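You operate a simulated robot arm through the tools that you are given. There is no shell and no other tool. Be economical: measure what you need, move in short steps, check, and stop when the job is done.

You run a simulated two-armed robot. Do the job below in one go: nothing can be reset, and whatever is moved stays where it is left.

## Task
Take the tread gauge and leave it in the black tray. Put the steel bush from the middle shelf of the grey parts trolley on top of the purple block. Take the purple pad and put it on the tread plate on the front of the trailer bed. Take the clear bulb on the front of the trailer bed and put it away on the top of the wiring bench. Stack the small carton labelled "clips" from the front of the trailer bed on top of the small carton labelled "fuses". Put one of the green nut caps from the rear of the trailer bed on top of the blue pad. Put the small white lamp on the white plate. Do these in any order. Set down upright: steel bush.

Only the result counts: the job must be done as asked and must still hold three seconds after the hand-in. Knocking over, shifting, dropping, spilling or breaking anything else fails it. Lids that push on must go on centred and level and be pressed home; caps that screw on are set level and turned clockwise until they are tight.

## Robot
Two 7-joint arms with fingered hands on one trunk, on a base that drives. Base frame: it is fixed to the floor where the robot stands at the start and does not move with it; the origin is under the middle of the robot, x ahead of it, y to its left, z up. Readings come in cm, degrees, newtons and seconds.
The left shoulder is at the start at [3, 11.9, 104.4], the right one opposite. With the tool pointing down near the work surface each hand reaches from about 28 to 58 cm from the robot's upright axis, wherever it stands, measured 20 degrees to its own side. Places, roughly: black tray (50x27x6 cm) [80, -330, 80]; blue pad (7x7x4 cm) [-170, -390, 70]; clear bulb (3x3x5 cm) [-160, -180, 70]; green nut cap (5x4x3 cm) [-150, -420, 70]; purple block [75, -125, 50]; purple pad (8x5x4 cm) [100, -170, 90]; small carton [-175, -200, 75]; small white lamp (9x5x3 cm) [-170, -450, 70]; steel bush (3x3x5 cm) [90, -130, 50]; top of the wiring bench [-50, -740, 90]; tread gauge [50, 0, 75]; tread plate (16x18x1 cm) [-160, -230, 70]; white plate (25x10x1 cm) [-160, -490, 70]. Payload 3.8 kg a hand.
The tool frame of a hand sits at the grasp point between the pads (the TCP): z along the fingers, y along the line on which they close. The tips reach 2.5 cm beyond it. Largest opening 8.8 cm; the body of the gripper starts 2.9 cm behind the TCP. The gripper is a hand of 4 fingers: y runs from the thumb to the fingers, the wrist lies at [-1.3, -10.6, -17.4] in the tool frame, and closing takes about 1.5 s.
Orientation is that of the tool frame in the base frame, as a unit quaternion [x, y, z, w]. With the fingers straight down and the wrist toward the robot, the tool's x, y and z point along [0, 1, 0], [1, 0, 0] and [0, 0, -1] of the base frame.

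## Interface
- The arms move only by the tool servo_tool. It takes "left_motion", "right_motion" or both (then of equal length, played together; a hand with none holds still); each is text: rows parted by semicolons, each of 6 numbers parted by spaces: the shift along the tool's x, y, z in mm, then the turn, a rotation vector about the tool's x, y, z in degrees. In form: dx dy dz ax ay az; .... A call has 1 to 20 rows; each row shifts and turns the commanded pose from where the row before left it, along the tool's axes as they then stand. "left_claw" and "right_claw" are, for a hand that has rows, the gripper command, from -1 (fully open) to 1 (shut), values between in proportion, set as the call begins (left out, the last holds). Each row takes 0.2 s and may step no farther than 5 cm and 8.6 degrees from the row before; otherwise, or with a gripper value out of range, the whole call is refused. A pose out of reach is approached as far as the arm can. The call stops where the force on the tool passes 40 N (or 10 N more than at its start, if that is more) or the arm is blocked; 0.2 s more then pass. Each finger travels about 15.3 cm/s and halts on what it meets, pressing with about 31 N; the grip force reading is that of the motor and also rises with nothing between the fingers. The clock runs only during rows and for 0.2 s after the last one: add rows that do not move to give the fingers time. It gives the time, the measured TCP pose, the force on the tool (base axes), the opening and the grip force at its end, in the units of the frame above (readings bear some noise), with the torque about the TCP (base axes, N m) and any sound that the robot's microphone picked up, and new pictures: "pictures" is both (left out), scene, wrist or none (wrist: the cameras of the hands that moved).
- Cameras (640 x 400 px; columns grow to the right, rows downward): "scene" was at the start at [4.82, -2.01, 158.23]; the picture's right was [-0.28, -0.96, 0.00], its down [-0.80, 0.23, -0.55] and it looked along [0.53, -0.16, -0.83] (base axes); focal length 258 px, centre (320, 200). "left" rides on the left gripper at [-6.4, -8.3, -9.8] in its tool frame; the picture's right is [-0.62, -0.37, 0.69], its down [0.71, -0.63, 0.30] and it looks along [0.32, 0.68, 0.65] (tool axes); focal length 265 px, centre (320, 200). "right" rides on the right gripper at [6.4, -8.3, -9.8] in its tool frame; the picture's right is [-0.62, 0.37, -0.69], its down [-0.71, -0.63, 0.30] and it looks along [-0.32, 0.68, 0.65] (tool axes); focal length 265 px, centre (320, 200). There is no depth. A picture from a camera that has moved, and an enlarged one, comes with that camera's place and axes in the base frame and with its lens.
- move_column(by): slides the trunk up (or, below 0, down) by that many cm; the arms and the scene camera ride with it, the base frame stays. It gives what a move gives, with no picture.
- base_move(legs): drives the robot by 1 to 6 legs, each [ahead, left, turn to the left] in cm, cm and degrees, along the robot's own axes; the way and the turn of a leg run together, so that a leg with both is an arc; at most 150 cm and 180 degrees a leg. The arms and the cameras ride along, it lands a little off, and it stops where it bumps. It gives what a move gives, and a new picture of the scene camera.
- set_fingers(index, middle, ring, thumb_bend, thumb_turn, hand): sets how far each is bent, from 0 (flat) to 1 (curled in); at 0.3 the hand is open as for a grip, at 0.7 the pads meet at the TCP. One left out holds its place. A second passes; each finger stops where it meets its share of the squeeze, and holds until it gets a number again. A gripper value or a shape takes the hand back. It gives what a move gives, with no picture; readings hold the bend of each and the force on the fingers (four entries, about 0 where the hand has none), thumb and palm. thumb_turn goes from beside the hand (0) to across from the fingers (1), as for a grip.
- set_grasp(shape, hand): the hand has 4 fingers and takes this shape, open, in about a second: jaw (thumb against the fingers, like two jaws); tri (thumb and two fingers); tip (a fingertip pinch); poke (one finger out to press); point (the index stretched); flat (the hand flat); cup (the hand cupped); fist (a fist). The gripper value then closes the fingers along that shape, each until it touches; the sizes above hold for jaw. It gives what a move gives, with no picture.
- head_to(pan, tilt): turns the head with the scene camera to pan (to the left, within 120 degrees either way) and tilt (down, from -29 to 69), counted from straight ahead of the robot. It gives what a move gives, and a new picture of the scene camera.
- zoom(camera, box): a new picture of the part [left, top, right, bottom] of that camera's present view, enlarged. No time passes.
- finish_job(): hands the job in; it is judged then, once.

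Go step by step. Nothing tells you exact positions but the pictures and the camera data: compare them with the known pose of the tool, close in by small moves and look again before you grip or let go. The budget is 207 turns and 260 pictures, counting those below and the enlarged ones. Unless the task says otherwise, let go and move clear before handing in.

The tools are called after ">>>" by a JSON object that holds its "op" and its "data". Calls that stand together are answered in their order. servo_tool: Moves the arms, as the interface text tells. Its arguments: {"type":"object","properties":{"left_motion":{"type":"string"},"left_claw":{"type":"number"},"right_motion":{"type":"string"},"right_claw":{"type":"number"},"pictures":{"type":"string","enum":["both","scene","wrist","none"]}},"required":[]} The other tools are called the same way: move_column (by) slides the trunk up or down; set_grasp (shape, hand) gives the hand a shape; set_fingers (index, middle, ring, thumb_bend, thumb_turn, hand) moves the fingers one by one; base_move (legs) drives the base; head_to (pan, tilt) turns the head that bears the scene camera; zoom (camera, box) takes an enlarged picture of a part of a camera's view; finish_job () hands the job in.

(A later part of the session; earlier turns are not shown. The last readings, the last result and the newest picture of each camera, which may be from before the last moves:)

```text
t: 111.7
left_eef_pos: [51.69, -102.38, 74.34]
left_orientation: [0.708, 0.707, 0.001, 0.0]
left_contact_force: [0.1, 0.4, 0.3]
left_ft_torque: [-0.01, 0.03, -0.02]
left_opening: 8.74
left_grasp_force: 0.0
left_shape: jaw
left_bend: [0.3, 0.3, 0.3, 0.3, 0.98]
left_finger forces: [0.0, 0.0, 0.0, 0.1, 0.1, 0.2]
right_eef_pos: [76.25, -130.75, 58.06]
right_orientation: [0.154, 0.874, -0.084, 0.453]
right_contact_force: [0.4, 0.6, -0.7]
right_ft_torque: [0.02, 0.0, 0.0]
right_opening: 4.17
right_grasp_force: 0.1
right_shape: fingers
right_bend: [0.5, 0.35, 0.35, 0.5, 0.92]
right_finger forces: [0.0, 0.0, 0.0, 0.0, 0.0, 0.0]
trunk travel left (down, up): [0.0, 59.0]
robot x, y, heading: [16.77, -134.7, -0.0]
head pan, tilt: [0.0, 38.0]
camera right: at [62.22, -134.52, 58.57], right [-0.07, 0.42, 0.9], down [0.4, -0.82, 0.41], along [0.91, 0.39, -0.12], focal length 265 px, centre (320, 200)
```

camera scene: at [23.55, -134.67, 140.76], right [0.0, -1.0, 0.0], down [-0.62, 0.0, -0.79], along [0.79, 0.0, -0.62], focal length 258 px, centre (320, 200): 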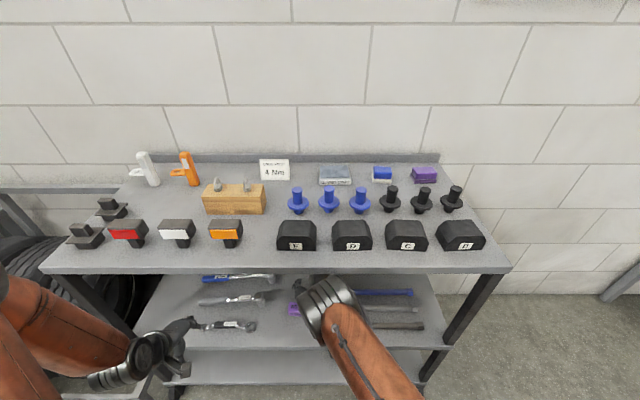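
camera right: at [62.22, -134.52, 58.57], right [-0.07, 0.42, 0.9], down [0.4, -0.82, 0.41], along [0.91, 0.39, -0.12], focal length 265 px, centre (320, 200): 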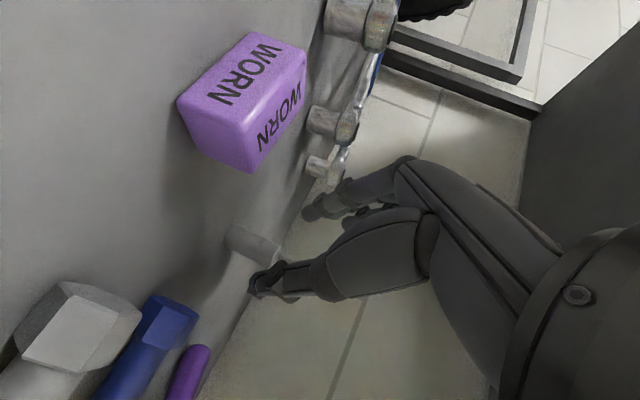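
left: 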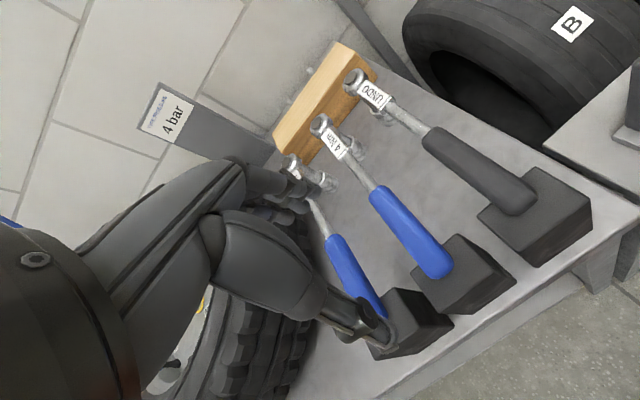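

Aligning laterally, then advancing along the finger axis 6.5 of 10 cm.

>>> {"op": "servo_tool", "data": {"right_motion": "-13.9 32.8 0 0 0 0; 0 0 32.5 0 0 0; 0 0 32.5 0 0 0; 0 0 0 0 0 0; 0 0 0 0 0 0", "pictures": "none"}}

>>> {"op": "zoom", "data": {"camera": "right", "box": [160, 120, 480, 320]}}

```text
t: 112.9
left_eef_pos: [51.56, -102.41, 74.21]
left_orientation: [0.707, 0.707, 0.0, -0.001]
left_contact_force: [0.1, 0.5, -0.6]
left_ft_torque: [-0.01, 0.03, -0.02]
left_opening: 8.77
left_grasp_force: 0.1
left_shape: jaw
left_bend: [0.3, 0.3, 0.3, 0.3, 0.98]
left_finger forces: [0.0, 0.1, 0.0, 0.0, 0.0, 0.1]
right_eef_pos: [82.95, -129.74, 55.29]
right_orientation: [0.154, 0.874, -0.084, 0.453]
right_contact_force: [-0.8, 0.3, -0.4]
right_ft_torque: [-0.02, 0.0, -0.01]
right_opening: 4.21
right_grasp_force: 0.1
right_shape: fingers
right_bend: [0.5, 0.35, 0.35, 0.5, 0.92]
right_finger forces: [0.0, 0.0, 0.1, 0.0, 0.0, 0.0]
trunk travel left (down, up): [0.0, 59.0]
robot x, y, heading: [16.96, -134.76, -0.2]
head pan, tilt: [0.0, 38.0]
```

```text
2.00 times, centred on (320, 220) of right
camera zoom: at [69.06, -133.61, 55.95], right [-0.07, 0.42, 0.9], down [0.4, -0.82, 0.41], along [0.91, 0.39, -0.12], focal length 531 px, centre (320, 160)
```

zoom: 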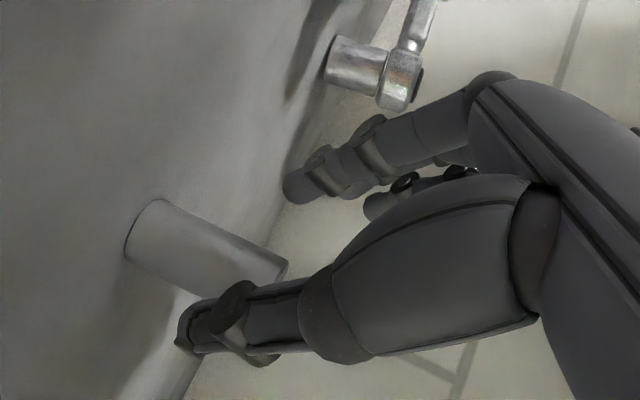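

Bush aligned (lateral offset ≈0), 3 cm ahead. Advancing 30 mm.

>>> {"op": "servo_tool", "data": {"right_motion": "0 0 15 0 0 0; 0 0 15 0 0 0; 0 0 0 0 0 0; 0 0 0 0 0 0", "pictures": "none"}}

>>> {"op": "zoom", "data": {"camera": "right", "box": [160, 120, 480, 320]}}

```text
t: 113.9
left_eef_pos: [51.54, -102.53, 74.35]
left_orientation: [0.708, 0.706, 0.0, 0.0]
left_contact_force: [0.0, -0.9, -0.5]
left_ft_torque: [-0.01, 0.0, 0.01]
left_opening: 8.78
left_grasp_force: 0.1
left_shape: jaw
left_bend: [0.3, 0.3, 0.3, 0.3, 0.98]
left_finger forces: [0.0, 0.0, 0.0, 0.0, 0.0, 0.1]
right_eef_pos: [85.31, -130.65, 53.72]
right_orientation: [0.154, 0.874, -0.085, 0.453]
right_contact_force: [0.4, 0.2, 0.4]
right_ft_torque: [-0.01, -0.04, 0.0]
right_opening: 4.23
right_grasp_force: 0.1
right_shape: fingers
right_bend: [0.5, 0.35, 0.35, 0.5, 0.92]
right_finger forces: [0.0, 0.1, 0.0, 0.1, 0.0, 0.0]
trunk travel left (down, up): [0.0, 59.0]
robot x, y, heading: [17.13, -134.65, -0.2]
head pan, tilt: [0.0, 38.0]
```

```text
2.00 times, centred on (320, 220) of right
camera zoom: at [71.33, -134.46, 54.19], right [-0.07, 0.42, 0.9], down [0.4, -0.82, 0.41], along [0.91, 0.39, -0.12], focal length 531 px, centre (320, 160)
```

zoom: 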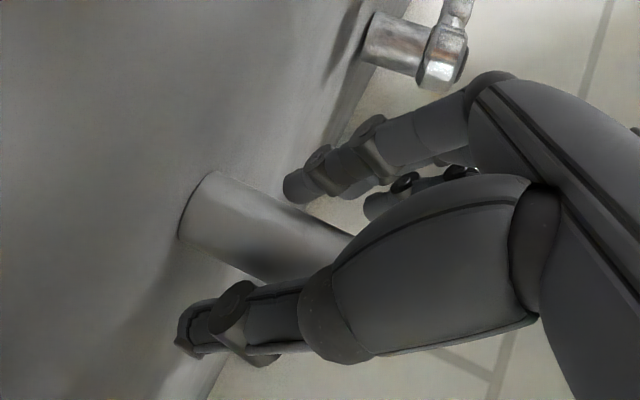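

>>> {"op": "set_fingers", "data": {"hand": "right", "index": 0.58, "thumb_bend": 0.58}}

>>> {"op": "zoom", "data": {"camera": "right", "box": [160, 120, 480, 320]}}

```text
t: 114.9
left_eef_pos: [51.72, -102.33, 74.24]
left_orientation: [0.707, 0.707, 0.0, 0.0]
left_contact_force: [-0.2, -0.4, 0.4]
left_ft_torque: [0.02, 0.01, 0.02]
left_opening: 8.76
left_grasp_force: 0.1
left_shape: jaw
left_bend: [0.3, 0.3, 0.3, 0.3, 0.98]
left_finger forces: [0.1, 0.1, 0.1, 0.0, 0.0, 0.0]
right_eef_pos: [85.23, -130.64, 53.7]
right_orientation: [0.154, 0.874, -0.084, 0.452]
right_contact_force: [0.6, 0.3, 0.6]
right_ft_torque: [-0.01, 0.02, -0.02]
right_opening: 2.76
right_grasp_force: 0.0
right_shape: fingers
right_bend: [0.57, 0.35, 0.35, 0.57, 0.93]
right_finger forces: [0.1, 0.1, 0.0, 0.0, 0.0, 0.1]
trunk travel left (down, up): [0.0, 59.0]
robot x, y, heading: [17.07, -134.76, -0.3]
head pan, tilt: [0.0, 38.0]
```

```text
2.00 times, centred on (320, 220) of right
camera zoom: at [71.34, -134.46, 54.21], right [-0.07, 0.42, 0.9], down [0.4, -0.82, 0.41], along [0.91, 0.39, -0.12], focal length 531 px, centre (320, 160)
```

zoom: 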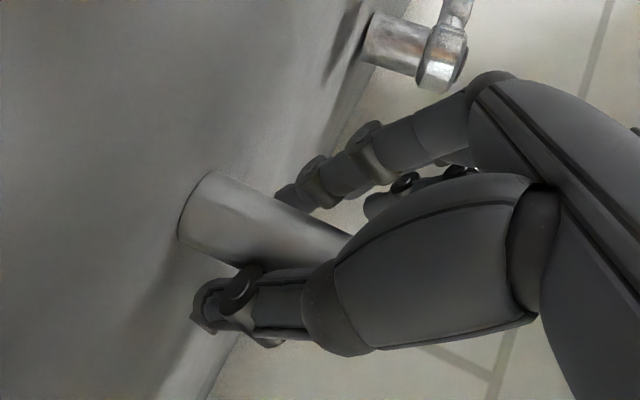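

>>> {"op": "set_fingers", "data": {"hand": "right", "index": 0.66, "thumb_bend": 0.66}}

>>> {"op": "zoom", "data": {"camera": "right", "box": [160, 120, 480, 320]}}

```text
t: 115.9
left_eef_pos: [51.69, -102.46, 74.16]
left_orientation: [0.707, 0.707, 0.0, 0.0]
left_contact_force: [-1.0, -0.4, -0.7]
left_ft_torque: [0.01, -0.01, 0.03]
left_opening: 8.77
left_grasp_force: 0.1
left_shape: jaw
left_bend: [0.3, 0.3, 0.3, 0.3, 0.98]
left_finger forces: [0.0, 0.0, 0.1, 0.1, 0.1, 0.0]
right_eef_pos: [85.23, -130.68, 53.6]
right_orientation: [0.153, 0.874, -0.084, 0.453]
right_contact_force: [-0.4, -0.3, -0.7]
right_ft_torque: [0.0, 0.0, -0.02]
right_opening: 0.92
right_grasp_force: 0.2
right_shape: fingers
right_bend: [0.65, 0.35, 0.35, 0.65, 0.94]
right_finger forces: [0.4, 0.0, 0.1, 0.0, 0.3, 0.0]
trunk travel left (down, up): [0.0, 59.0]
robot x, y, heading: [16.85, -134.68, -0.2]
head pan, tilt: [0.0, 38.0]
```

```text
2.00 times, centred on (320, 220) of right
camera zoom: at [71.34, -134.45, 54.2], right [-0.07, 0.42, 0.9], down [0.4, -0.82, 0.41], along [0.91, 0.39, -0.12], focal length 531 px, centre (320, 160)
```

zoom: 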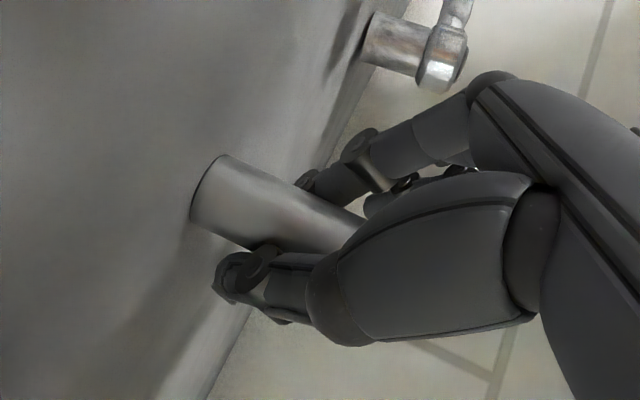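

Contact on both sides, still upright. Squeezing on.

>>> {"op": "set_fingers", "data": {"hand": "right", "index": 0.74, "thumb_bend": 0.74}}

>>> {"op": "zoom", "data": {"camera": "right", "box": [160, 120, 480, 320]}}

```text
t: 116.9
left_eef_pos: [51.58, -102.47, 74.27]
left_orientation: [0.708, 0.706, 0.0, 0.0]
left_contact_force: [0.3, 0.2, -1.2]
left_ft_torque: [0.01, 0.02, 0.0]
left_opening: 8.76
left_grasp_force: 0.2
left_shape: jaw
left_bend: [0.3, 0.3, 0.3, 0.3, 0.98]
left_finger forces: [0.0, 0.0, 0.0, 0.0, 0.1, 0.0]
right_eef_pos: [85.3, -130.66, 53.7]
right_orientation: [0.154, 0.874, -0.084, 0.453]
right_contact_force: [-0.9, 0.6, -0.1]
right_ft_torque: [-0.03, -0.02, 0.0]
right_opening: 0.05
right_grasp_force: 5.5
right_shape: fingers
right_bend: [0.73, 0.35, 0.35, 0.7, 0.94]
right_finger forces: [5.3, 0.1, 0.0, 0.0, 5.7, 0.1]
trunk travel left (down, up): [0.0, 59.0]
robot x, y, heading: [16.79, -134.83, -0.1]
head pan, tilt: [0.0, 38.0]
```

```text
2.00 times, centred on (320, 220) of right
camera zoom: at [71.34, -134.46, 54.2], right [-0.07, 0.42, 0.9], down [0.4, -0.82, 0.41], along [0.91, 0.39, -0.12], focal length 531 px, centre (320, 160)
```

zoom: 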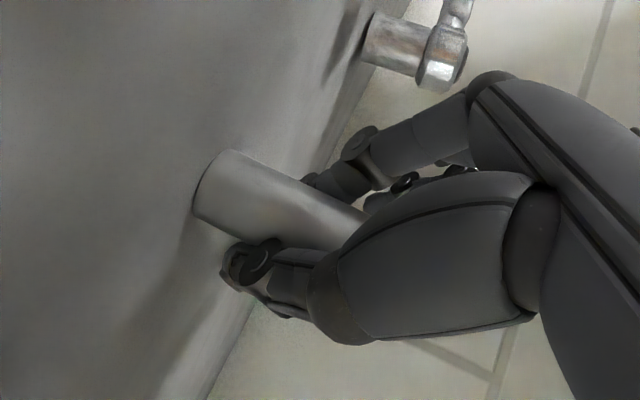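

The bush is visibly between thumb and index with 5 N on each. Squeezing a bit more, then lifting 2 cm to test.

>>> {"op": "set_fingers", "data": {"hand": "right", "index": 0.85, "thumb_bend": 0.85}}

>>> {"op": "zoom", "data": {"camera": "right", "box": [160, 120, 480, 320]}}

```text
t: 117.9
left_eef_pos: [51.67, -102.46, 74.26]
left_orientation: [0.708, 0.706, 0.0, 0.001]
left_contact_force: [0.1, -0.5, 0.3]
left_ft_torque: [0.0, -0.02, -0.01]
left_opening: 8.77
left_grasp_force: 0.0
left_shape: jaw
left_bend: [0.3, 0.3, 0.3, 0.3, 0.98]
left_finger forces: [0.1, 0.0, 0.0, 0.1, 0.0, 0.1]
right_eef_pos: [85.28, -130.83, 53.72]
right_orientation: [0.154, 0.874, -0.084, 0.453]
right_contact_force: [0.3, -0.2, -0.8]
right_ft_torque: [0.0, -0.01, 0.0]
right_opening: 0.37
right_grasp_force: 0.3
right_shape: fingers
right_bend: [0.83, 0.35, 0.35, 0.83, 0.91]
right_finger forces: [0.2, 0.0, 0.0, 0.1, 0.0, 0.0]
trunk travel left (down, up): [0.0, 59.0]
robot x, y, heading: [16.81, -134.71, 0.0]
head pan, tilt: [0.0, 38.0]
```

```text
2.00 times, centred on (320, 220) of right
camera zoom: at [71.34, -134.45, 54.21], right [-0.07, 0.42, 0.9], down [0.4, -0.82, 0.41], along [0.91, 0.39, -0.12], focal length 531 px, centre (320, 160)
```

zoom: 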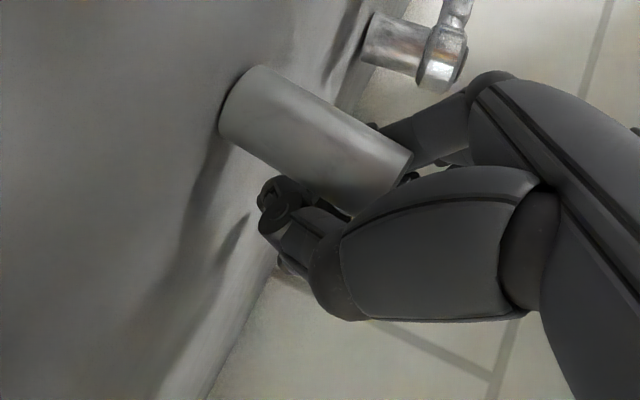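

The bush was squeezed out toward the palm but is still standing. The pinch acts further out at the fingertips, so the bush must sit ~1 cm farther from the palm. Opening first.

>>> {"op": "set_fingers", "data": {"hand": "right", "index": 0.4, "thumb_bend": 0.4}}

>>> {"op": "zoom", "data": {"camera": "right", "box": [160, 80, 480, 280]}}

```text
t: 118.9
left_eef_pos: [51.68, -102.5, 74.26]
left_orientation: [0.707, 0.707, 0.0, 0.0]
left_contact_force: [-0.4, -1.2, 0.3]
left_ft_torque: [0.03, 0.0, 0.03]
left_opening: 8.76
left_grasp_force: 0.0
left_shape: jaw
left_bend: [0.3, 0.3, 0.3, 0.3, 0.98]
left_finger forces: [0.0, 0.1, 0.0, 0.1, 0.1, 0.0]
right_eef_pos: [85.22, -130.64, 53.76]
right_orientation: [0.154, 0.874, -0.084, 0.453]
right_contact_force: [0.5, 0.9, 0.2]
right_ft_torque: [0.0, 0.0, 0.01]
right_opening: 6.39
right_grasp_force: 0.1
right_shape: fingers
right_bend: [0.4, 0.35, 0.35, 0.4, 0.91]
right_finger forces: [0.0, 0.1, 0.0, 0.0, 0.0, 0.1]
trunk travel left (down, up): [0.0, 59.0]
robot x, y, heading: [16.71, -134.83, -0.3]
head pan, tilt: [0.0, 38.0]
```

```text
2.00 times, centred on (320, 180) of right
camera zoom: at [71.34, -134.45, 54.2], right [-0.07, 0.42, 0.9], down [0.4, -0.82, 0.41], along [0.91, 0.39, -0.12], focal length 531 px, centre (320, 240)
```

zoom: 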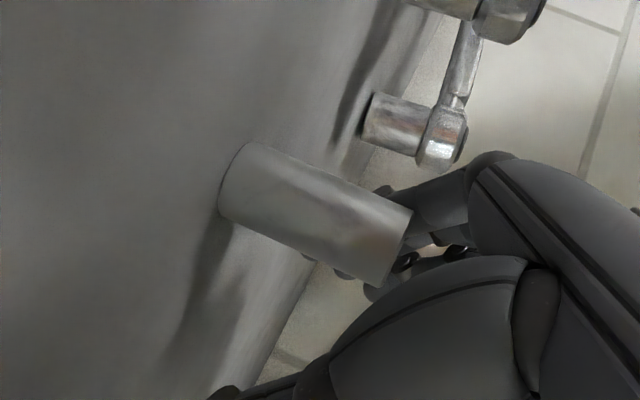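

The bush now stands at [83.4,-128.65]. A better grasp is with the hand rolled over (camera on top), so three fingers and thumb wrap the bush. I'll withdraw and reorient outside.

>>> {"op": "servo_tool", "data": {"right_motion": "0 0 -30 0 0 0; 0 0 -30 0 0 0; 0 0 0 0 0 0", "pictures": "none"}}

>>> {"op": "base_move", "data": {"legs": [[-35, 0, 0]]}}

>>> {"op": "servo_tool", "data": {"right_motion": "0 0 -40 0 0 0; 0 0 -40 0 0 0; 0 0 0 0 7.86 0; 0 0 0 0 7.86 0; 0 0 0 0 7.86 0; 0 0 0 0 7.86 0; 0 0 0 0 7.86 0; 0 0 0 0 7.86 0; 0 0 0 0 7.86 0; 0 0 0 0 0 8.24; 0 0 0 0 0 8.24; 0 0 0 0 0 8.24; 0 0 0 0 0 8.24; 0 0 0 0 0 8.24; 0 0 0 0 0 8.24; 0 0 0 0 0 8.24; 0 0 0 0 0 8.24; 0 0 0 0 0 8.24; 0 0 0 0 0 8.24; 0 0 0 0 0 0", "pictures": "scene"}}

```text
t: 119.7
left_eef_pos: [51.68, -102.34, 74.29]
left_orientation: [0.708, 0.706, 0.0, 0.0]
left_contact_force: [0.1, -0.1, -0.2]
left_ft_torque: [0.0, 0.02, -0.01]
left_opening: 8.78
left_grasp_force: 0.0
left_shape: jaw
left_bend: [0.3, 0.3, 0.3, 0.3, 0.98]
left_finger forces: [0.0, 0.0, 0.1, 0.0, 0.1, 0.0]
right_eef_pos: [80.72, -128.94, 57.2]
right_orientation: [0.155, 0.874, -0.083, 0.453]
right_contact_force: [0.9, 0.8, -0.1]
right_ft_torque: [-0.03, 0.01, -0.01]
right_opening: 6.43
right_grasp_force: 0.0
right_shape: fingers
right_bend: [0.4, 0.35, 0.35, 0.4, 0.91]
right_finger forces: [0.0, 0.0, 0.0, 0.0, 0.0, 0.0]
trunk travel left (down, up): [0.0, 59.0]
robot x, y, heading: [16.97, -134.74, -0.2]
head pan, tilt: [0.0, 38.0]
```

```text
t: 121.9
left_eef_pos: [16.52, -102.33, 74.28]
left_orientation: [0.707, 0.707, 0.0, 0.0]
left_contact_force: [-0.3, 0.3, 0.1]
left_ft_torque: [0.0, 0.0, -0.02]
left_opening: 8.77
left_grasp_force: 0.1
left_shape: jaw
left_bend: [0.3, 0.3, 0.3, 0.3, 0.98]
left_finger forces: [0.0, 0.1, 0.0, 0.0, 0.0, 0.0]
right_eef_pos: [45.56, -128.87, 57.09]
right_orientation: [0.154, 0.874, -0.084, 0.454]
right_contact_force: [-0.9, 0.1, 0.3]
right_ft_torque: [0.0, 0.03, 0.01]
right_opening: 6.4
right_grasp_force: 0.1
right_shape: fingers
right_bend: [0.4, 0.35, 0.35, 0.4, 0.91]
right_finger forces: [0.1, 0.0, 0.1, 0.0, 0.0, 0.1]
trunk travel left (down, up): [0.0, 59.0]
robot x, y, heading: [-18.46, -134.84, 0.1]
head pan, tilt: [0.0, 38.0]
camera scene: at [-11.72, -134.57, 140.77], right [0.0, -1.0, 0.0], down [-0.62, 0.0, -0.79], along [0.79, 0.0, -0.62], focal length 258 px, centre (320, 200)
```

scene: 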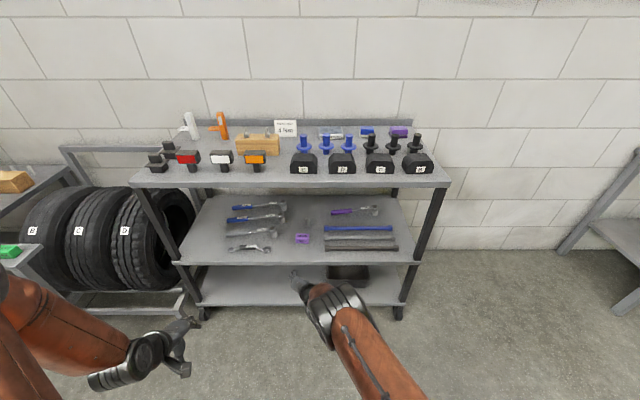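

```text
t: 126.1
left_eef_pos: [16.55, -102.2, 74.29]
left_orientation: [0.707, 0.707, 0.0, 0.0]
left_contact_force: [-0.6, -0.5, -0.3]
left_ft_torque: [0.0, -0.02, 0.01]
left_opening: 8.77
left_grasp_force: 0.0
left_shape: jaw
left_bend: [0.3, 0.3, 0.3, 0.3, 0.98]
left_finger forces: [0.0, 0.0, 0.1, 0.1, 0.1, 0.1]
right_eef_pos: [39.46, -126.58, 61.75]
right_orientation: [0.781, 0.625, -0.003, 0.0]
right_contact_force: [0.2, 0.0, 0.1]
right_ft_torque: [-0.01, 0.02, 0.0]
right_opening: 6.38
right_grasp_force: 0.1
right_shape: fingers
right_bend: [0.4, 0.35, 0.35, 0.4, 0.91]
right_finger forces: [0.1, 0.0, 0.0, 0.1, 0.0, 0.0]
trunk travel left (down, up): [0.0, 59.0]
robot x, y, heading: [-18.38, -134.48, -0.1]
head pan, tilt: [0.0, 38.0]
camera scene: at [-11.66, -134.56, 140.76], right [0.0, -1.0, 0.0], down [-0.62, 0.0, -0.79], along [0.79, 0.0, -0.62], focal length 258 px, centre (320, 200)
```

scene: 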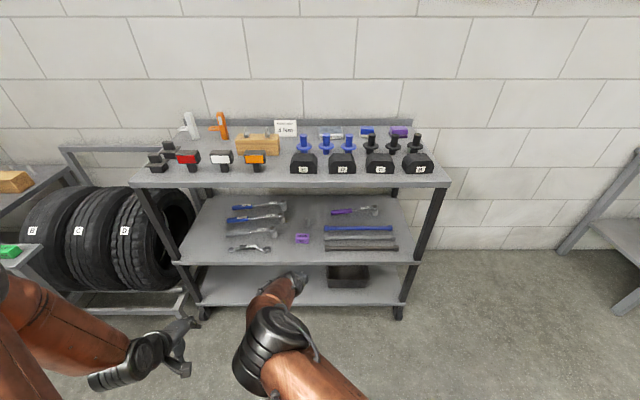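

>>> {"op": "servo_tool", "data": {"right_motion": "0 0 0 0 0 8.23; 0 0 0 0 0 8.23; 0 0 0 0 0 8.23; 0 0 0 0 0 8.23; 0 0 0 0 0 8.23; 0 0 0 0 0 8.23; 0 0 0 0 0 8.23; 0 0 0 0 8.125 0; 0 0 0 0 8.125 0; 0 0 0 0 8.125 0; 0 0 0 0 8.125 0; 0 0 0 0 8.125 0; 0 0 0 0 8.125 0; 0 0 0 0 8.125 0; 0 0 0 0 8.125 0; 0 0 0 0 0 0; 0 0 0 0 0 0"}}

```text
t: 129.3
left_eef_pos: [16.45, -102.25, 74.28]
left_orientation: [0.707, 0.707, 0.0, 0.0]
left_contact_force: [0.3, -0.2, -0.2]
left_ft_torque: [-0.04, 0.0, -0.02]
left_opening: 8.76
left_grasp_force: 0.0
left_shape: jaw
left_bend: [0.3, 0.3, 0.3, 0.3, 0.98]
left_finger forces: [0.0, 0.0, 0.0, 0.0, 0.1, 0.0]
right_eef_pos: [40.28, -136.08, 70.33]
right_orientation: [0.87, 0.066, 0.485, -0.055]
right_contact_force: [-0.8, -0.4, 0.1]
right_ft_torque: [0.04, -0.03, 0.02]
right_opening: 6.44
right_grasp_force: 0.1
right_shape: fingers
right_bend: [0.4, 0.35, 0.35, 0.4, 0.91]
right_finger forces: [0.0, 0.1, 0.1, 0.0, 0.0, 0.1]
right hand out of reach, approached as far as the arm can: row 6, 7, 13, 14, 15
trunk travel left (down, up): [0.0, 59.0]
robot x, y, heading: [-18.44, -134.63, -0.6]
head pan, tilt: [0.0, 38.0]
stopped in row 16 (right hand): the arm was blocked; the commanded pose is now the measured one
camera scene: at [-11.65, -134.56, 140.76], right [0.0, -1.0, 0.0], down [-0.62, 0.0, -0.79], along [0.79, 0.0, -0.62], focal length 258 px, centre (320, 200)
camera right: at [33.94, -129.08, 81.31], right [-0.84, -0.51, -0.18], down [-0.22, 0.63, -0.75], along [0.49, -0.59, -0.64], focal length 265 px, centre (320, 200)
```

scene: 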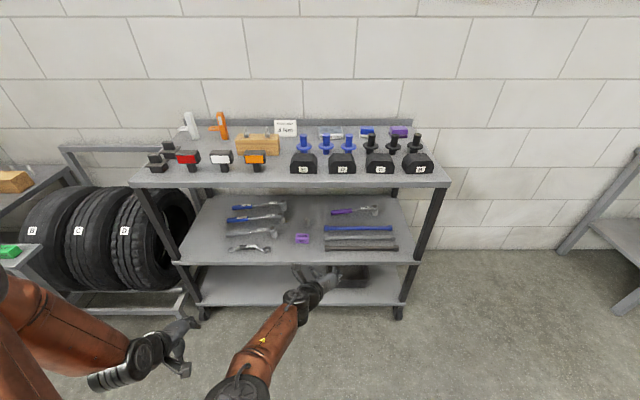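
right: 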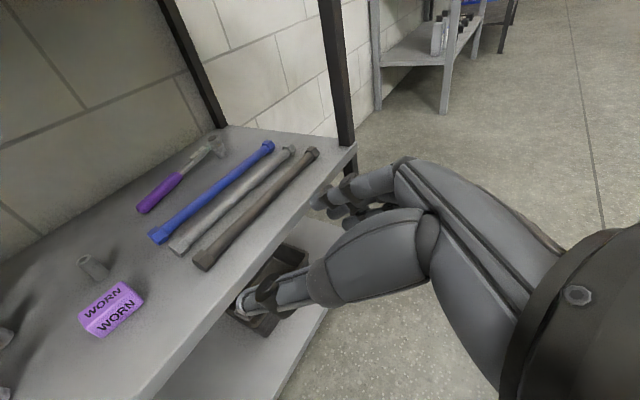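

The rolled-over pose works (tilt 31°, camera on top, elbow low). I'll shift the base left 8 cm, lower to z 58 and set the fingers half-open.

>>> {"op": "base_move", "data": {"legs": [[0, 8, 0.5]]}}

>>> {"op": "servo_tool", "data": {"right_motion": "-34 1.3 21 0 0 0; -34 1.3 21 0 0 0; -34 1.3 21 0 0 0; 0 0 0 0 0 0; 0 0 0 0 0 0", "pictures": "none"}}

>>> {"op": "set_fingers", "data": {"hand": "right", "index": 0.42, "middle": 0.42, "ring": 0.42, "thumb_bend": 0.42, "thumb_turn": 1.0}}

```text
t: 130.4
left_eef_pos: [16.12, -93.92, 74.2]
left_orientation: [0.703, 0.711, 0.0, 0.0]
left_contact_force: [-0.7, 0.1, 0.1]
left_ft_torque: [-0.03, -0.01, -0.01]
left_opening: 8.77
left_grasp_force: 0.0
left_shape: jaw
left_bend: [0.3, 0.3, 0.3, 0.3, 0.98]
left_finger forces: [0.0, 0.0, 0.0, 0.0, 0.0, 0.0]
right_eef_pos: [40.22, -127.47, 70.27]
right_orientation: [0.87, 0.069, 0.486, -0.057]
right_contact_force: [-0.4, -0.2, 0.4]
right_ft_torque: [0.02, 0.02, -0.02]
right_opening: 6.42
right_grasp_force: 0.0
right_shape: fingers
right_bend: [0.4, 0.35, 0.35, 0.4, 0.91]
right_finger forces: [0.1, 0.1, 0.0, 0.1, 0.0, 0.1]
trunk travel left (down, up): [0.0, 59.0]
robot x, y, heading: [-18.51, -126.19, 0.1]
head pan, tilt: [0.0, 38.0]
camera scene: at [-11.66, -126.34, 140.76], right [0.01, -1.0, 0.0], down [-0.62, 0.0, -0.79], along [0.79, 0.0, -0.62], focal length 258 px, centre (320, 200)
```

scene: 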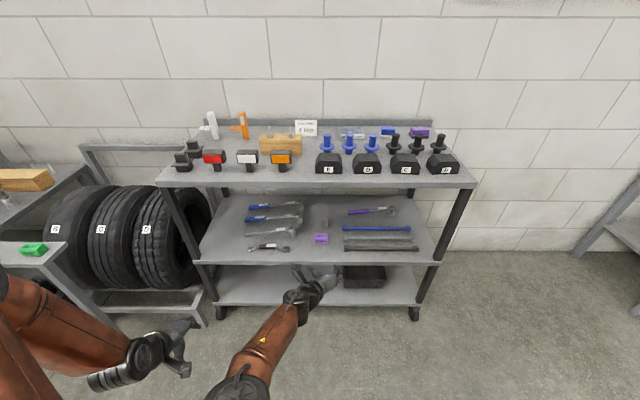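

```text
t: 131.6
left_eef_pos: [16.2, -94.0, 74.26]
left_orientation: [0.704, 0.71, 0.0, -0.001]
left_contact_force: [-0.1, -1.0, 0.6]
left_ft_torque: [0.0, 0.0, 0.0]
left_opening: 8.79
left_grasp_force: 0.0
left_shape: jaw
left_bend: [0.3, 0.3, 0.3, 0.3, 0.98]
left_finger forces: [0.0, 0.0, 0.0, 0.1, 0.0, 0.1]
right_eef_pos: [40.37, -127.57, 69.79]
right_orientation: [0.871, 0.069, 0.482, -0.06]
right_contact_force: [0.2, 0.0, -0.3]
right_ft_torque: [-0.02, 0.0, 0.0]
right_opening: 6.41
right_grasp_force: 0.1
right_shape: fingers
right_bend: [0.4, 0.35, 0.35, 0.4, 0.91]
right_finger forces: [0.0, 0.0, 0.0, 0.0, 0.0, 0.0]
right hand out of reach, approached as far as the arm can: row 1, 2, 3
trunk travel left (down, up): [0.0, 59.0]
robot x, y, heading: [-18.47, -126.48, 0.3]
head pan, tilt: [0.0, 38.0]
```

```text
t: 132.6
left_eef_pos: [16.28, -93.98, 74.28]
left_orientation: [0.704, 0.71, 0.0, 0.0]
left_contact_force: [1.0, -0.3, 0.0]
left_ft_torque: [-0.03, 0.01, 0.02]
left_opening: 8.79
left_grasp_force: 0.1
left_shape: jaw
left_bend: [0.3, 0.3, 0.3, 0.3, 0.98]
left_finger forces: [0.1, 0.1, 0.1, 0.1, 0.0, 0.1]
right_eef_pos: [40.26, -127.58, 69.69]
right_orientation: [0.871, 0.069, 0.483, -0.059]
right_contact_force: [-1.0, 0.8, -0.5]
right_ft_torque: [-0.05, 0.01, -0.01]
right_opening: 5.97
right_grasp_force: 0.0
right_shape: fingers
right_bend: [0.42, 0.42, 0.42, 0.42, 0.99]
right_finger forces: [0.0, 0.0, 0.0, 0.0, 0.0, 0.0]
trunk travel left (down, up): [0.0, 59.0]
robot x, y, heading: [-18.34, -126.57, 0.2]
head pan, tilt: [0.0, 38.0]
```

That pose can't go lower. The index–thumb pinch did hold the bush with 5 N before I over-squeezed, so I'll go back to the natural pose and use a gentler pinch with the bush further out on the pads.

>>> {"op": "servo_tool", "data": {"right_motion": "0 0 0 0 -8.36 0; 0 0 0 0 -8.36 0; 0 0 0 0 -8.36 0; 0 0 0 0 -8.36 0; 0 0 0 0 -8.36 0; 0 0 0 0 -8.36 0; 0 0 0 0 -8.36 0; 0 0 0 0 0 -8.35; 0 0 0 0 0 -8.35; 0 0 0 0 0 -8.35; 0 0 0 0 0 -8.35; 0 0 0 0 0 -8.35; 0 0 0 0 0 -8.35; 0 0 0 0 0 -8.35; 0 0 0 0 0 -8.35; 0 0 0 0 0 -8.35; 0 0 0 0 0 0", "pictures": "none"}}

>>> {"op": "servo_tool", "data": {"right_motion": "0 0 0 0 0 -8.35; 0 0 0 0 0 -8.35; 0 0 0 0 0 -8.35; 0 0 0 0 0 -8.35; 0 0 0 0 0 -8.35; 0 0 0 0 0 -8.35; 0 0 0 0 0 -8.35; 0 0 0 0 0 -8.35; 0 0 0 0 0 -8.35; 0 0 0 0 -7.86 0; 0 0 0 0 -7.86 0; 0 0 0 0 -7.86 0; 0 0 0 0 -7.86 0; 0 0 0 0 -7.86 0; 0 0 0 0 -7.86 0; 0 0 0 0 -7.86 0; 0 0 0 0 0 0; 0 0 0 0 0 0", "pictures": "none"}}

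>>> {"op": "base_move", "data": {"legs": [[0, -6, 0]]}}

```text
t: 136.2
left_eef_pos: [16.26, -94.02, 74.32]
left_orientation: [0.704, 0.71, 0.0, 0.0]
left_contact_force: [-0.6, 0.5, 0.2]
left_ft_torque: [0.02, 0.01, 0.01]
left_opening: 8.77
left_grasp_force: 0.0
left_shape: jaw
left_bend: [0.3, 0.3, 0.3, 0.3, 0.98]
left_finger forces: [0.0, 0.0, 0.1, 0.1, 0.1, 0.0]
right_eef_pos: [40.27, -127.53, 69.72]
right_orientation: [0.734, 0.679, 0.009, -0.013]
right_contact_force: [0.1, 0.0, 0.1]
right_ft_torque: [0.0, 0.03, 0.01]
right_opening: 5.96
right_grasp_force: 0.0
right_shape: fingers
right_bend: [0.42, 0.42, 0.42, 0.42, 0.99]
right_finger forces: [0.0, 0.0, 0.0, 0.0, 0.1, 0.0]
trunk travel left (down, up): [0.0, 59.0]
robot x, y, heading: [-18.13, -126.65, 0.3]
head pan, tilt: [0.0, 38.0]
```

```text
t: 140.0
left_eef_pos: [16.25, -93.85, 74.23]
left_orientation: [0.704, 0.71, 0.0, 0.001]
left_contact_force: [0.0, 0.2, 0.1]
left_ft_torque: [-0.01, 0.04, 0.01]
left_opening: 8.76
left_grasp_force: 0.0
left_shape: jaw
left_bend: [0.3, 0.3, 0.3, 0.3, 0.98]
left_finger forces: [0.0, 0.0, 0.0, 0.1, 0.0, 0.1]
right_eef_pos: [40.19, -127.64, 69.61]
right_orientation: [0.157, 0.876, -0.065, 0.451]
right_contact_force: [0.5, 0.0, -0.2]
right_ft_torque: [0.0, -0.01, 0.03]
right_opening: 5.94
right_grasp_force: 0.0
right_shape: fingers
right_bend: [0.42, 0.42, 0.42, 0.42, 0.99]
right_finger forces: [0.0, 0.0, 0.1, 0.0, 0.0, 0.0]
trunk travel left (down, up): [0.0, 59.0]
robot x, y, heading: [-18.08, -126.75, 0.3]
head pan, tilt: [0.0, 38.0]
```

```text
t: 141.0
left_eef_pos: [16.2, -100.0, 74.23]
left_orientation: [0.704, 0.71, 0.0, 0.0]
left_contact_force: [0.6, -0.4, -0.4]
left_ft_torque: [0.0, 0.0, 0.0]
left_opening: 8.79
left_grasp_force: 0.1
left_shape: jaw
left_bend: [0.3, 0.3, 0.3, 0.3, 0.98]
left_finger forces: [0.0, 0.0, 0.0, 0.0, 0.0, 0.0]
right_eef_pos: [40.46, -133.56, 69.74]
right_orientation: [0.157, 0.877, -0.064, 0.45]
right_contact_force: [0.9, -0.5, -0.8]
right_ft_torque: [0.03, 0.0, 0.01]
right_opening: 5.96
right_grasp_force: 0.0
right_shape: fingers
right_bend: [0.42, 0.42, 0.42, 0.42, 0.99]
right_finger forces: [0.1, 0.1, 0.0, 0.0, 0.1, 0.0]
trunk travel left (down, up): [0.0, 59.0]
robot x, y, heading: [-18.52, -132.6, 0.2]
head pan, tilt: [0.0, 38.0]
camera scene: at [-11.63, -132.62, 140.76], right [0.0, -1.0, 0.0], down [-0.62, 0.0, -0.79], along [0.79, 0.0, -0.62], focal length 258 px, centre (320, 200)
```

scene: 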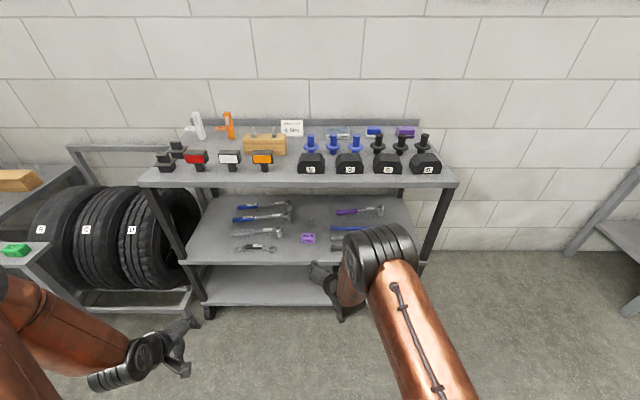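

>>> {"op": "servo_tool", "data": {"right_motion": "33.4 23.4 20.1 0 0 0; 33.4 23.4 20.1 0 0 0; 33.4 23.4 20.1 0 0 0; 0 0 0 0 0 0; 0 0 0 0 0 0", "pictures": "none"}}

>>> {"op": "set_fingers", "data": {"hand": "right", "index": 0.48, "middle": 0.35, "ring": 0.35, "thumb_bend": 0.48, "thumb_turn": 0.92}}

>>> {"op": "base_move", "data": {"legs": [[34.5, 0, -0.2]]}}

>>> {"op": "zoom", "data": {"camera": "right", "box": [160, 80, 480, 280]}}

```text
t: 142.2
left_eef_pos: [16.28, -99.93, 74.17]
left_orientation: [0.704, 0.71, 0.0, 0.0]
left_contact_force: [0.4, 0.4, 0.1]
left_ft_torque: [-0.02, 0.0, -0.01]
left_opening: 8.78
left_grasp_force: 0.1
left_shape: jaw
left_bend: [0.3, 0.3, 0.3, 0.3, 0.98]
left_finger forces: [0.1, 0.0, 0.0, 0.0, 0.0, 0.0]
right_eef_pos: [41.72, -126.31, 58.25]
right_orientation: [0.157, 0.877, -0.065, 0.45]
right_contact_force: [-0.2, 0.6, 0.0]
right_ft_torque: [0.01, -0.02, -0.03]
right_opening: 5.93
right_grasp_force: 0.1
right_shape: fingers
right_bend: [0.42, 0.42, 0.42, 0.42, 0.99]
right_finger forces: [0.0, 0.1, 0.0, 0.0, 0.0, 0.0]
trunk travel left (down, up): [0.0, 59.0]
robot x, y, heading: [-18.19, -132.42, 0.1]
head pan, tilt: [0.0, 38.0]
```

```text
t: 143.2
left_eef_pos: [16.27, -99.99, 74.22]
left_orientation: [0.704, 0.71, 0.0, 0.0]
left_contact_force: [0.3, 0.4, 0.2]
left_ft_torque: [-0.01, 0.03, 0.0]
left_opening: 8.76
left_grasp_force: 0.0
left_shape: jaw
left_bend: [0.3, 0.3, 0.3, 0.3, 0.98]
left_finger forces: [0.0, 0.1, 0.0, 0.1, 0.1, 0.0]
right_eef_pos: [41.88, -126.35, 58.28]
right_orientation: [0.157, 0.877, -0.065, 0.45]
right_contact_force: [0.4, -0.4, -0.1]
right_ft_torque: [0.02, -0.03, -0.01]
right_opening: 4.74
right_grasp_force: 0.1
right_shape: fingers
right_bend: [0.48, 0.35, 0.35, 0.48, 0.92]
right_finger forces: [0.1, 0.0, 0.0, 0.0, 0.0, 0.1]
trunk travel left (down, up): [0.0, 59.0]
robot x, y, heading: [-18.32, -132.72, 0.3]
head pan, tilt: [0.0, 38.0]
```

```text
t: 145.4
left_eef_pos: [51.09, -100.08, 74.24]
left_orientation: [0.706, 0.708, -0.001, -0.001]
left_contact_force: [0.1, 0.0, -0.1]
left_ft_torque: [-0.01, -0.03, 0.0]
left_opening: 8.75
left_grasp_force: 0.1
left_shape: jaw
left_bend: [0.3, 0.3, 0.3, 0.3, 0.98]
left_finger forces: [0.1, 0.1, 0.0, 0.1, 0.0, 0.0]
right_eef_pos: [76.28, -126.56, 58.14]
right_orientation: [0.16, 0.876, -0.065, 0.45]
right_contact_force: [0.1, -0.2, -0.7]
right_ft_torque: [-0.02, 0.01, 0.01]
right_opening: 4.74
right_grasp_force: 0.1
right_shape: fingers
right_bend: [0.48, 0.35, 0.35, 0.48, 0.92]
right_finger forces: [0.0, 0.0, 0.1, 0.0, 0.1, 0.0]
trunk travel left (down, up): [0.0, 59.0]
robot x, y, heading: [16.23, -132.55, -0.0]
head pan, tilt: [0.0, 38.0]
camera scene: at [22.94, -132.43, 140.76], right [0.0, -1.0, 0.0], down [-0.62, 0.0, -0.79], along [0.79, 0.0, -0.62], focal length 258 px, centre (320, 200)
```

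scene: 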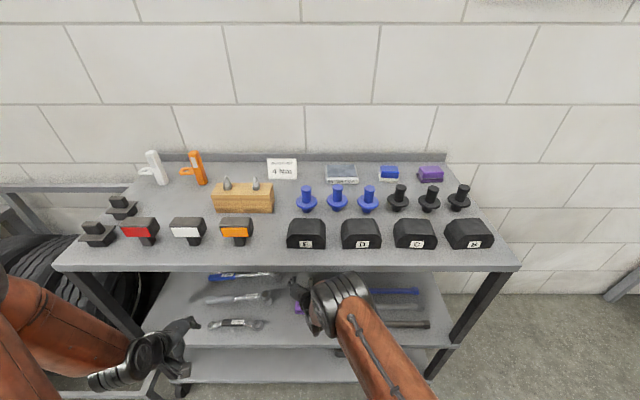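

```text
2.00 times, centred on (320, 180) of right
camera zoom: at [62.5, -130.42, 58.59], right [-0.07, 0.39, 0.92], down [0.41, -0.83, 0.38], along [0.91, 0.4, -0.1], focal length 531 px, centre (320, 240)
```

zoom: 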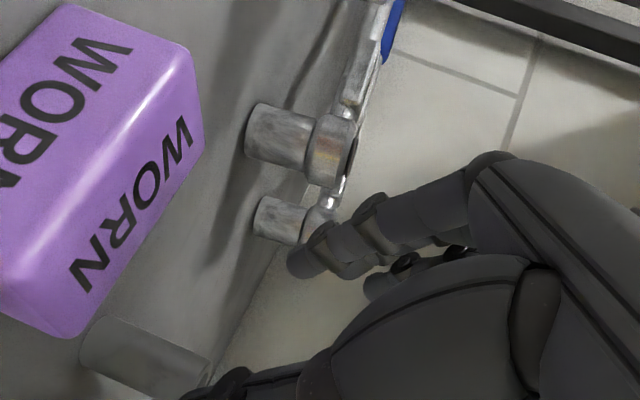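

Aligned; bush ahead by about 8 cm. Advancing 5.5 cm, then check.

>>> {"op": "servo_tool", "data": {"right_motion": "0 0 30 0 0 0; 0 0 25 0 0 0; 0 0 0 0 0 0; 0 0 0 0 0 0", "pictures": "none"}}

>>> {"op": "zoom", "data": {"camera": "right", "box": [160, 100, 480, 300]}}

```text
t: 146.4
left_eef_pos: [50.82, -100.13, 74.17]
left_orientation: [0.706, 0.708, 0.0, 0.0]
left_contact_force: [-0.5, 0.6, -0.5]
left_ft_torque: [0.0, 0.0, 0.0]
left_opening: 8.76
left_grasp_force: 0.1
left_shape: jaw
left_bend: [0.3, 0.3, 0.3, 0.3, 0.98]
left_finger forces: [0.0, 0.0, 0.0, 0.0, 0.0, 0.0]
right_eef_pos: [80.63, -127.89, 54.94]
right_orientation: [0.159, 0.876, -0.067, 0.45]
right_contact_force: [0.8, 0.3, 0.6]
right_ft_torque: [0.0, 0.01, 0.0]
right_opening: 4.75
right_grasp_force: 0.2
right_shape: fingers
right_bend: [0.48, 0.35, 0.35, 0.48, 0.92]
right_finger forces: [0.0, 0.0, 0.0, 0.0, 0.0, 0.0]
trunk travel left (down, up): [0.0, 59.0]
robot x, y, heading: [16.49, -132.9, -0.1]
head pan, tilt: [0.0, 38.0]
```

```text
2.00 times, centred on (320, 200) of right
camera zoom: at [66.74, -131.89, 55.31], right [-0.07, 0.39, 0.92], down [0.41, -0.83, 0.38], along [0.91, 0.4, -0.1], focal length 531 px, centre (320, 200)
```

zoom: 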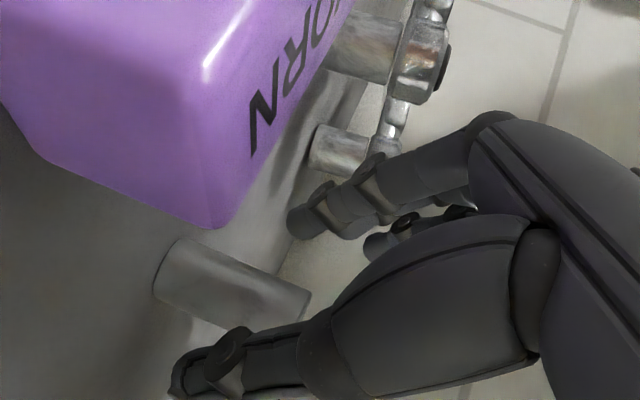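

>>> {"op": "servo_tool", "data": {"right_motion": "0 1 12 0 0 0; 0 0 11 0 0 0; 0 0 0 0 0 0; 0 0 0 0 0 0", "pictures": "none"}}

>>> {"op": "set_fingers", "data": {"hand": "right", "index": 0.6, "thumb_bend": 0.6}}

>>> {"op": "zoom", "data": {"camera": "right", "box": [160, 100, 480, 300]}}

```text
t: 147.4
left_eef_pos: [51.06, -100.09, 74.14]
left_orientation: [0.706, 0.709, 0.001, -0.001]
left_contact_force: [-0.1, 0.8, 0.2]
left_ft_torque: [-0.02, -0.03, 0.0]
left_opening: 8.76
left_grasp_force: 0.1
left_shape: jaw
left_bend: [0.3, 0.3, 0.3, 0.3, 0.98]
left_finger forces: [0.0, 0.0, 0.0, 0.0, 0.0, 0.1]
right_eef_pos: [82.47, -128.38, 53.56]
right_orientation: [0.158, 0.876, -0.066, 0.45]
right_contact_force: [-0.2, -0.2, -0.2]
right_ft_torque: [0.01, 0.02, -0.02]
right_opening: 4.74
right_grasp_force: 0.1
right_shape: fingers
right_bend: [0.48, 0.35, 0.35, 0.48, 0.92]
right_finger forces: [0.0, 0.0, 0.0, 0.0, 0.0, 0.0]
trunk travel left (down, up): [0.0, 59.0]
robot x, y, heading: [16.15, -132.27, -0.1]
head pan, tilt: [0.0, 38.0]
```

```text
t: 148.4
left_eef_pos: [50.93, -100.16, 74.27]
left_orientation: [0.706, 0.708, 0.0, 0.0]
left_contact_force: [0.5, -0.2, -0.1]
left_ft_torque: [0.0, -0.02, -0.01]
left_opening: 8.76
left_grasp_force: 0.0
left_shape: jaw
left_bend: [0.3, 0.3, 0.3, 0.3, 0.98]
left_finger forces: [0.1, 0.1, 0.0, 0.0, 0.0, 0.0]
right_eef_pos: [82.44, -128.44, 53.56]
right_orientation: [0.159, 0.876, -0.066, 0.45]
right_contact_force: [0.3, 0.0, 1.1]
right_ft_torque: [0.0, -0.01, 0.03]
right_opening: 2.13
right_grasp_force: 0.0
right_shape: fingers
right_bend: [0.6, 0.35, 0.35, 0.6, 0.93]
right_finger forces: [0.0, 0.0, 0.0, 0.0, 0.0, 0.1]
trunk travel left (down, up): [0.0, 59.0]
robot x, y, heading: [16.21, -132.47, 0.1]
head pan, tilt: [0.0, 38.0]
```

```text
2.00 times, centred on (320, 200) of right
camera zoom: at [68.53, -132.36, 54.01], right [-0.07, 0.39, 0.92], down [0.41, -0.83, 0.38], along [0.91, 0.4, -0.1], focal length 531 px, centre (320, 200)
```

zoom: 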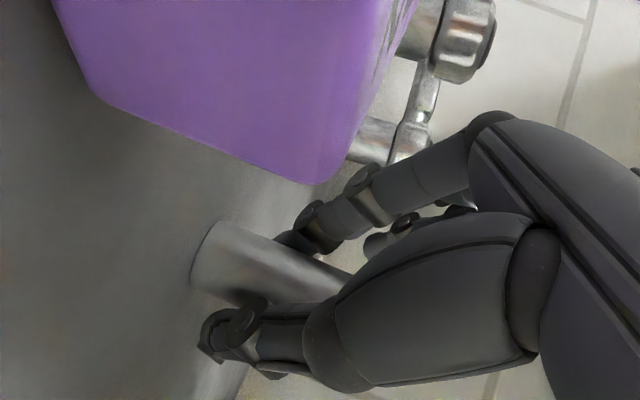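

>>> {"op": "set_fingers", "data": {"hand": "right", "middle": 0.6, "thumb_turn": 0.95}}

>>> {"op": "set_fingers", "data": {"hand": "right", "index": 0.7, "middle": 0.7, "thumb_bend": 0.7}}

>>> {"op": "zoom", "data": {"camera": "right", "box": [160, 100, 480, 300]}}

```text
t: 149.4
left_eef_pos: [50.89, -100.03, 74.14]
left_orientation: [0.706, 0.708, 0.0, 0.0]
left_contact_force: [-0.3, 0.7, -0.6]
left_ft_torque: [0.01, -0.01, 0.0]
left_opening: 8.8
left_grasp_force: 0.0
left_shape: jaw
left_bend: [0.3, 0.3, 0.3, 0.3, 0.98]
left_finger forces: [0.0, 0.1, 0.0, 0.0, 0.0, 0.0]
right_eef_pos: [82.39, -128.4, 53.6]
right_orientation: [0.159, 0.876, -0.067, 0.451]
right_contact_force: [0.0, 0.0, 0.3]
right_ft_torque: [-0.02, 0.04, -0.01]
right_opening: 2.03
right_grasp_force: 0.0
right_shape: fingers
right_bend: [0.6, 0.6, 0.35, 0.6, 0.96]
right_finger forces: [0.0, 0.0, 0.0, 0.0, 0.0, 0.1]
trunk travel left (down, up): [0.0, 59.0]
robot x, y, heading: [16.11, -132.26, -0.2]
head pan, tilt: [0.0, 38.0]
```

```text
t: 150.4
left_eef_pos: [50.92, -100.08, 74.21]
left_orientation: [0.706, 0.709, 0.001, 0.0]
left_contact_force: [0.5, -0.3, 0.4]
left_ft_torque: [0.04, 0.02, 0.02]
left_opening: 8.79
left_grasp_force: 0.1
left_shape: jaw
left_bend: [0.3, 0.3, 0.3, 0.3, 0.98]
left_finger forces: [0.0, 0.0, 0.0, 0.0, 0.0, 0.1]
right_eef_pos: [82.59, -128.44, 53.74]
right_orientation: [0.159, 0.876, -0.066, 0.45]
right_contact_force: [0.3, 0.3, 0.1]
right_ft_torque: [-0.01, -0.04, -0.01]
right_opening: 1.22
right_grasp_force: 4.6
right_shape: fingers
right_bend: [0.64, 0.69, 0.35, 0.64, 0.97]
right_finger forces: [3.6, 0.6, 0.1, 0.0, 3.9, 0.1]
trunk travel left (down, up): [0.0, 59.0]
robot x, y, heading: [16.38, -132.77, -0.1]
head pan, tilt: [0.0, 38.0]
```

```text
2.00 times, centred on (320, 200) of right
camera zoom: at [68.53, -132.36, 54.01], right [-0.07, 0.39, 0.92], down [0.41, -0.83, 0.38], along [0.91, 0.4, -0.1], focal length 531 px, centre (320, 200)
```

zoom: 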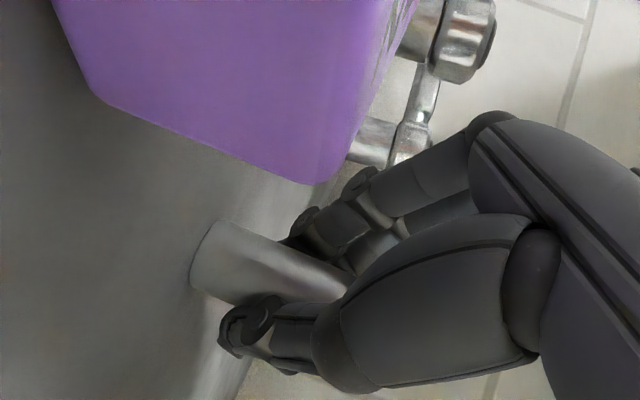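

Now index, middle and thumb stall on the bush at 3.6–3.9 N and it stays upright. A little more squeeze.

>>> {"op": "set_fingers", "data": {"hand": "right", "index": 0.75, "middle": 0.75, "thumb_bend": 0.75}}

>>> {"op": "zoom", "data": {"camera": "right", "box": [160, 100, 480, 300]}}

```text
t: 151.4
left_eef_pos: [50.89, -100.15, 74.34]
left_orientation: [0.706, 0.708, -0.001, 0.0]
left_contact_force: [-0.6, 0.3, 0.6]
left_ft_torque: [-0.07, -0.02, -0.01]
left_opening: 8.77
left_grasp_force: 0.0
left_shape: jaw
left_bend: [0.3, 0.3, 0.3, 0.3, 0.98]
left_finger forces: [0.0, 0.0, 0.0, 0.2, 0.0, 0.0]
right_eef_pos: [82.44, -128.43, 53.63]
right_orientation: [0.159, 0.876, -0.066, 0.45]
right_contact_force: [-0.2, -0.3, 0.1]
right_ft_torque: [-0.03, -0.01, -0.02]
right_opening: 0.0
right_grasp_force: 0.1
right_shape: fingers
right_bend: [0.74, 0.75, 0.35, 0.72, 0.97]
right_finger forces: [0.0, 0.0, 0.0, 0.1, 0.2, 0.0]
trunk travel left (down, up): [0.0, 59.0]
robot x, y, heading: [15.92, -132.45, 0.2]
head pan, tilt: [0.0, 38.0]
```

```text
2.00 times, centred on (320, 200) of right
camera zoom: at [68.52, -132.36, 54.0], right [-0.07, 0.39, 0.92], down [0.41, -0.83, 0.38], along [0.91, 0.4, -0.1], focal length 531 px, centre (320, 200)
```

zoom: 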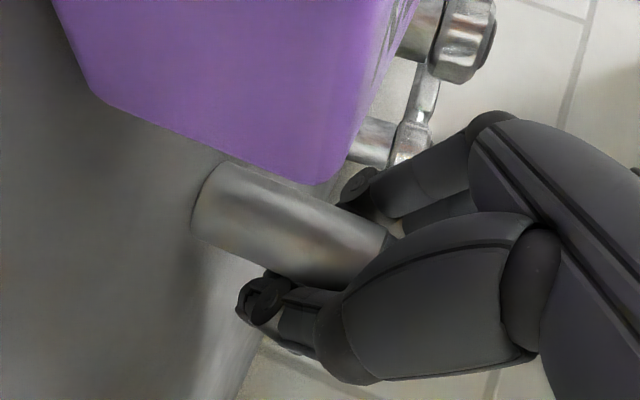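

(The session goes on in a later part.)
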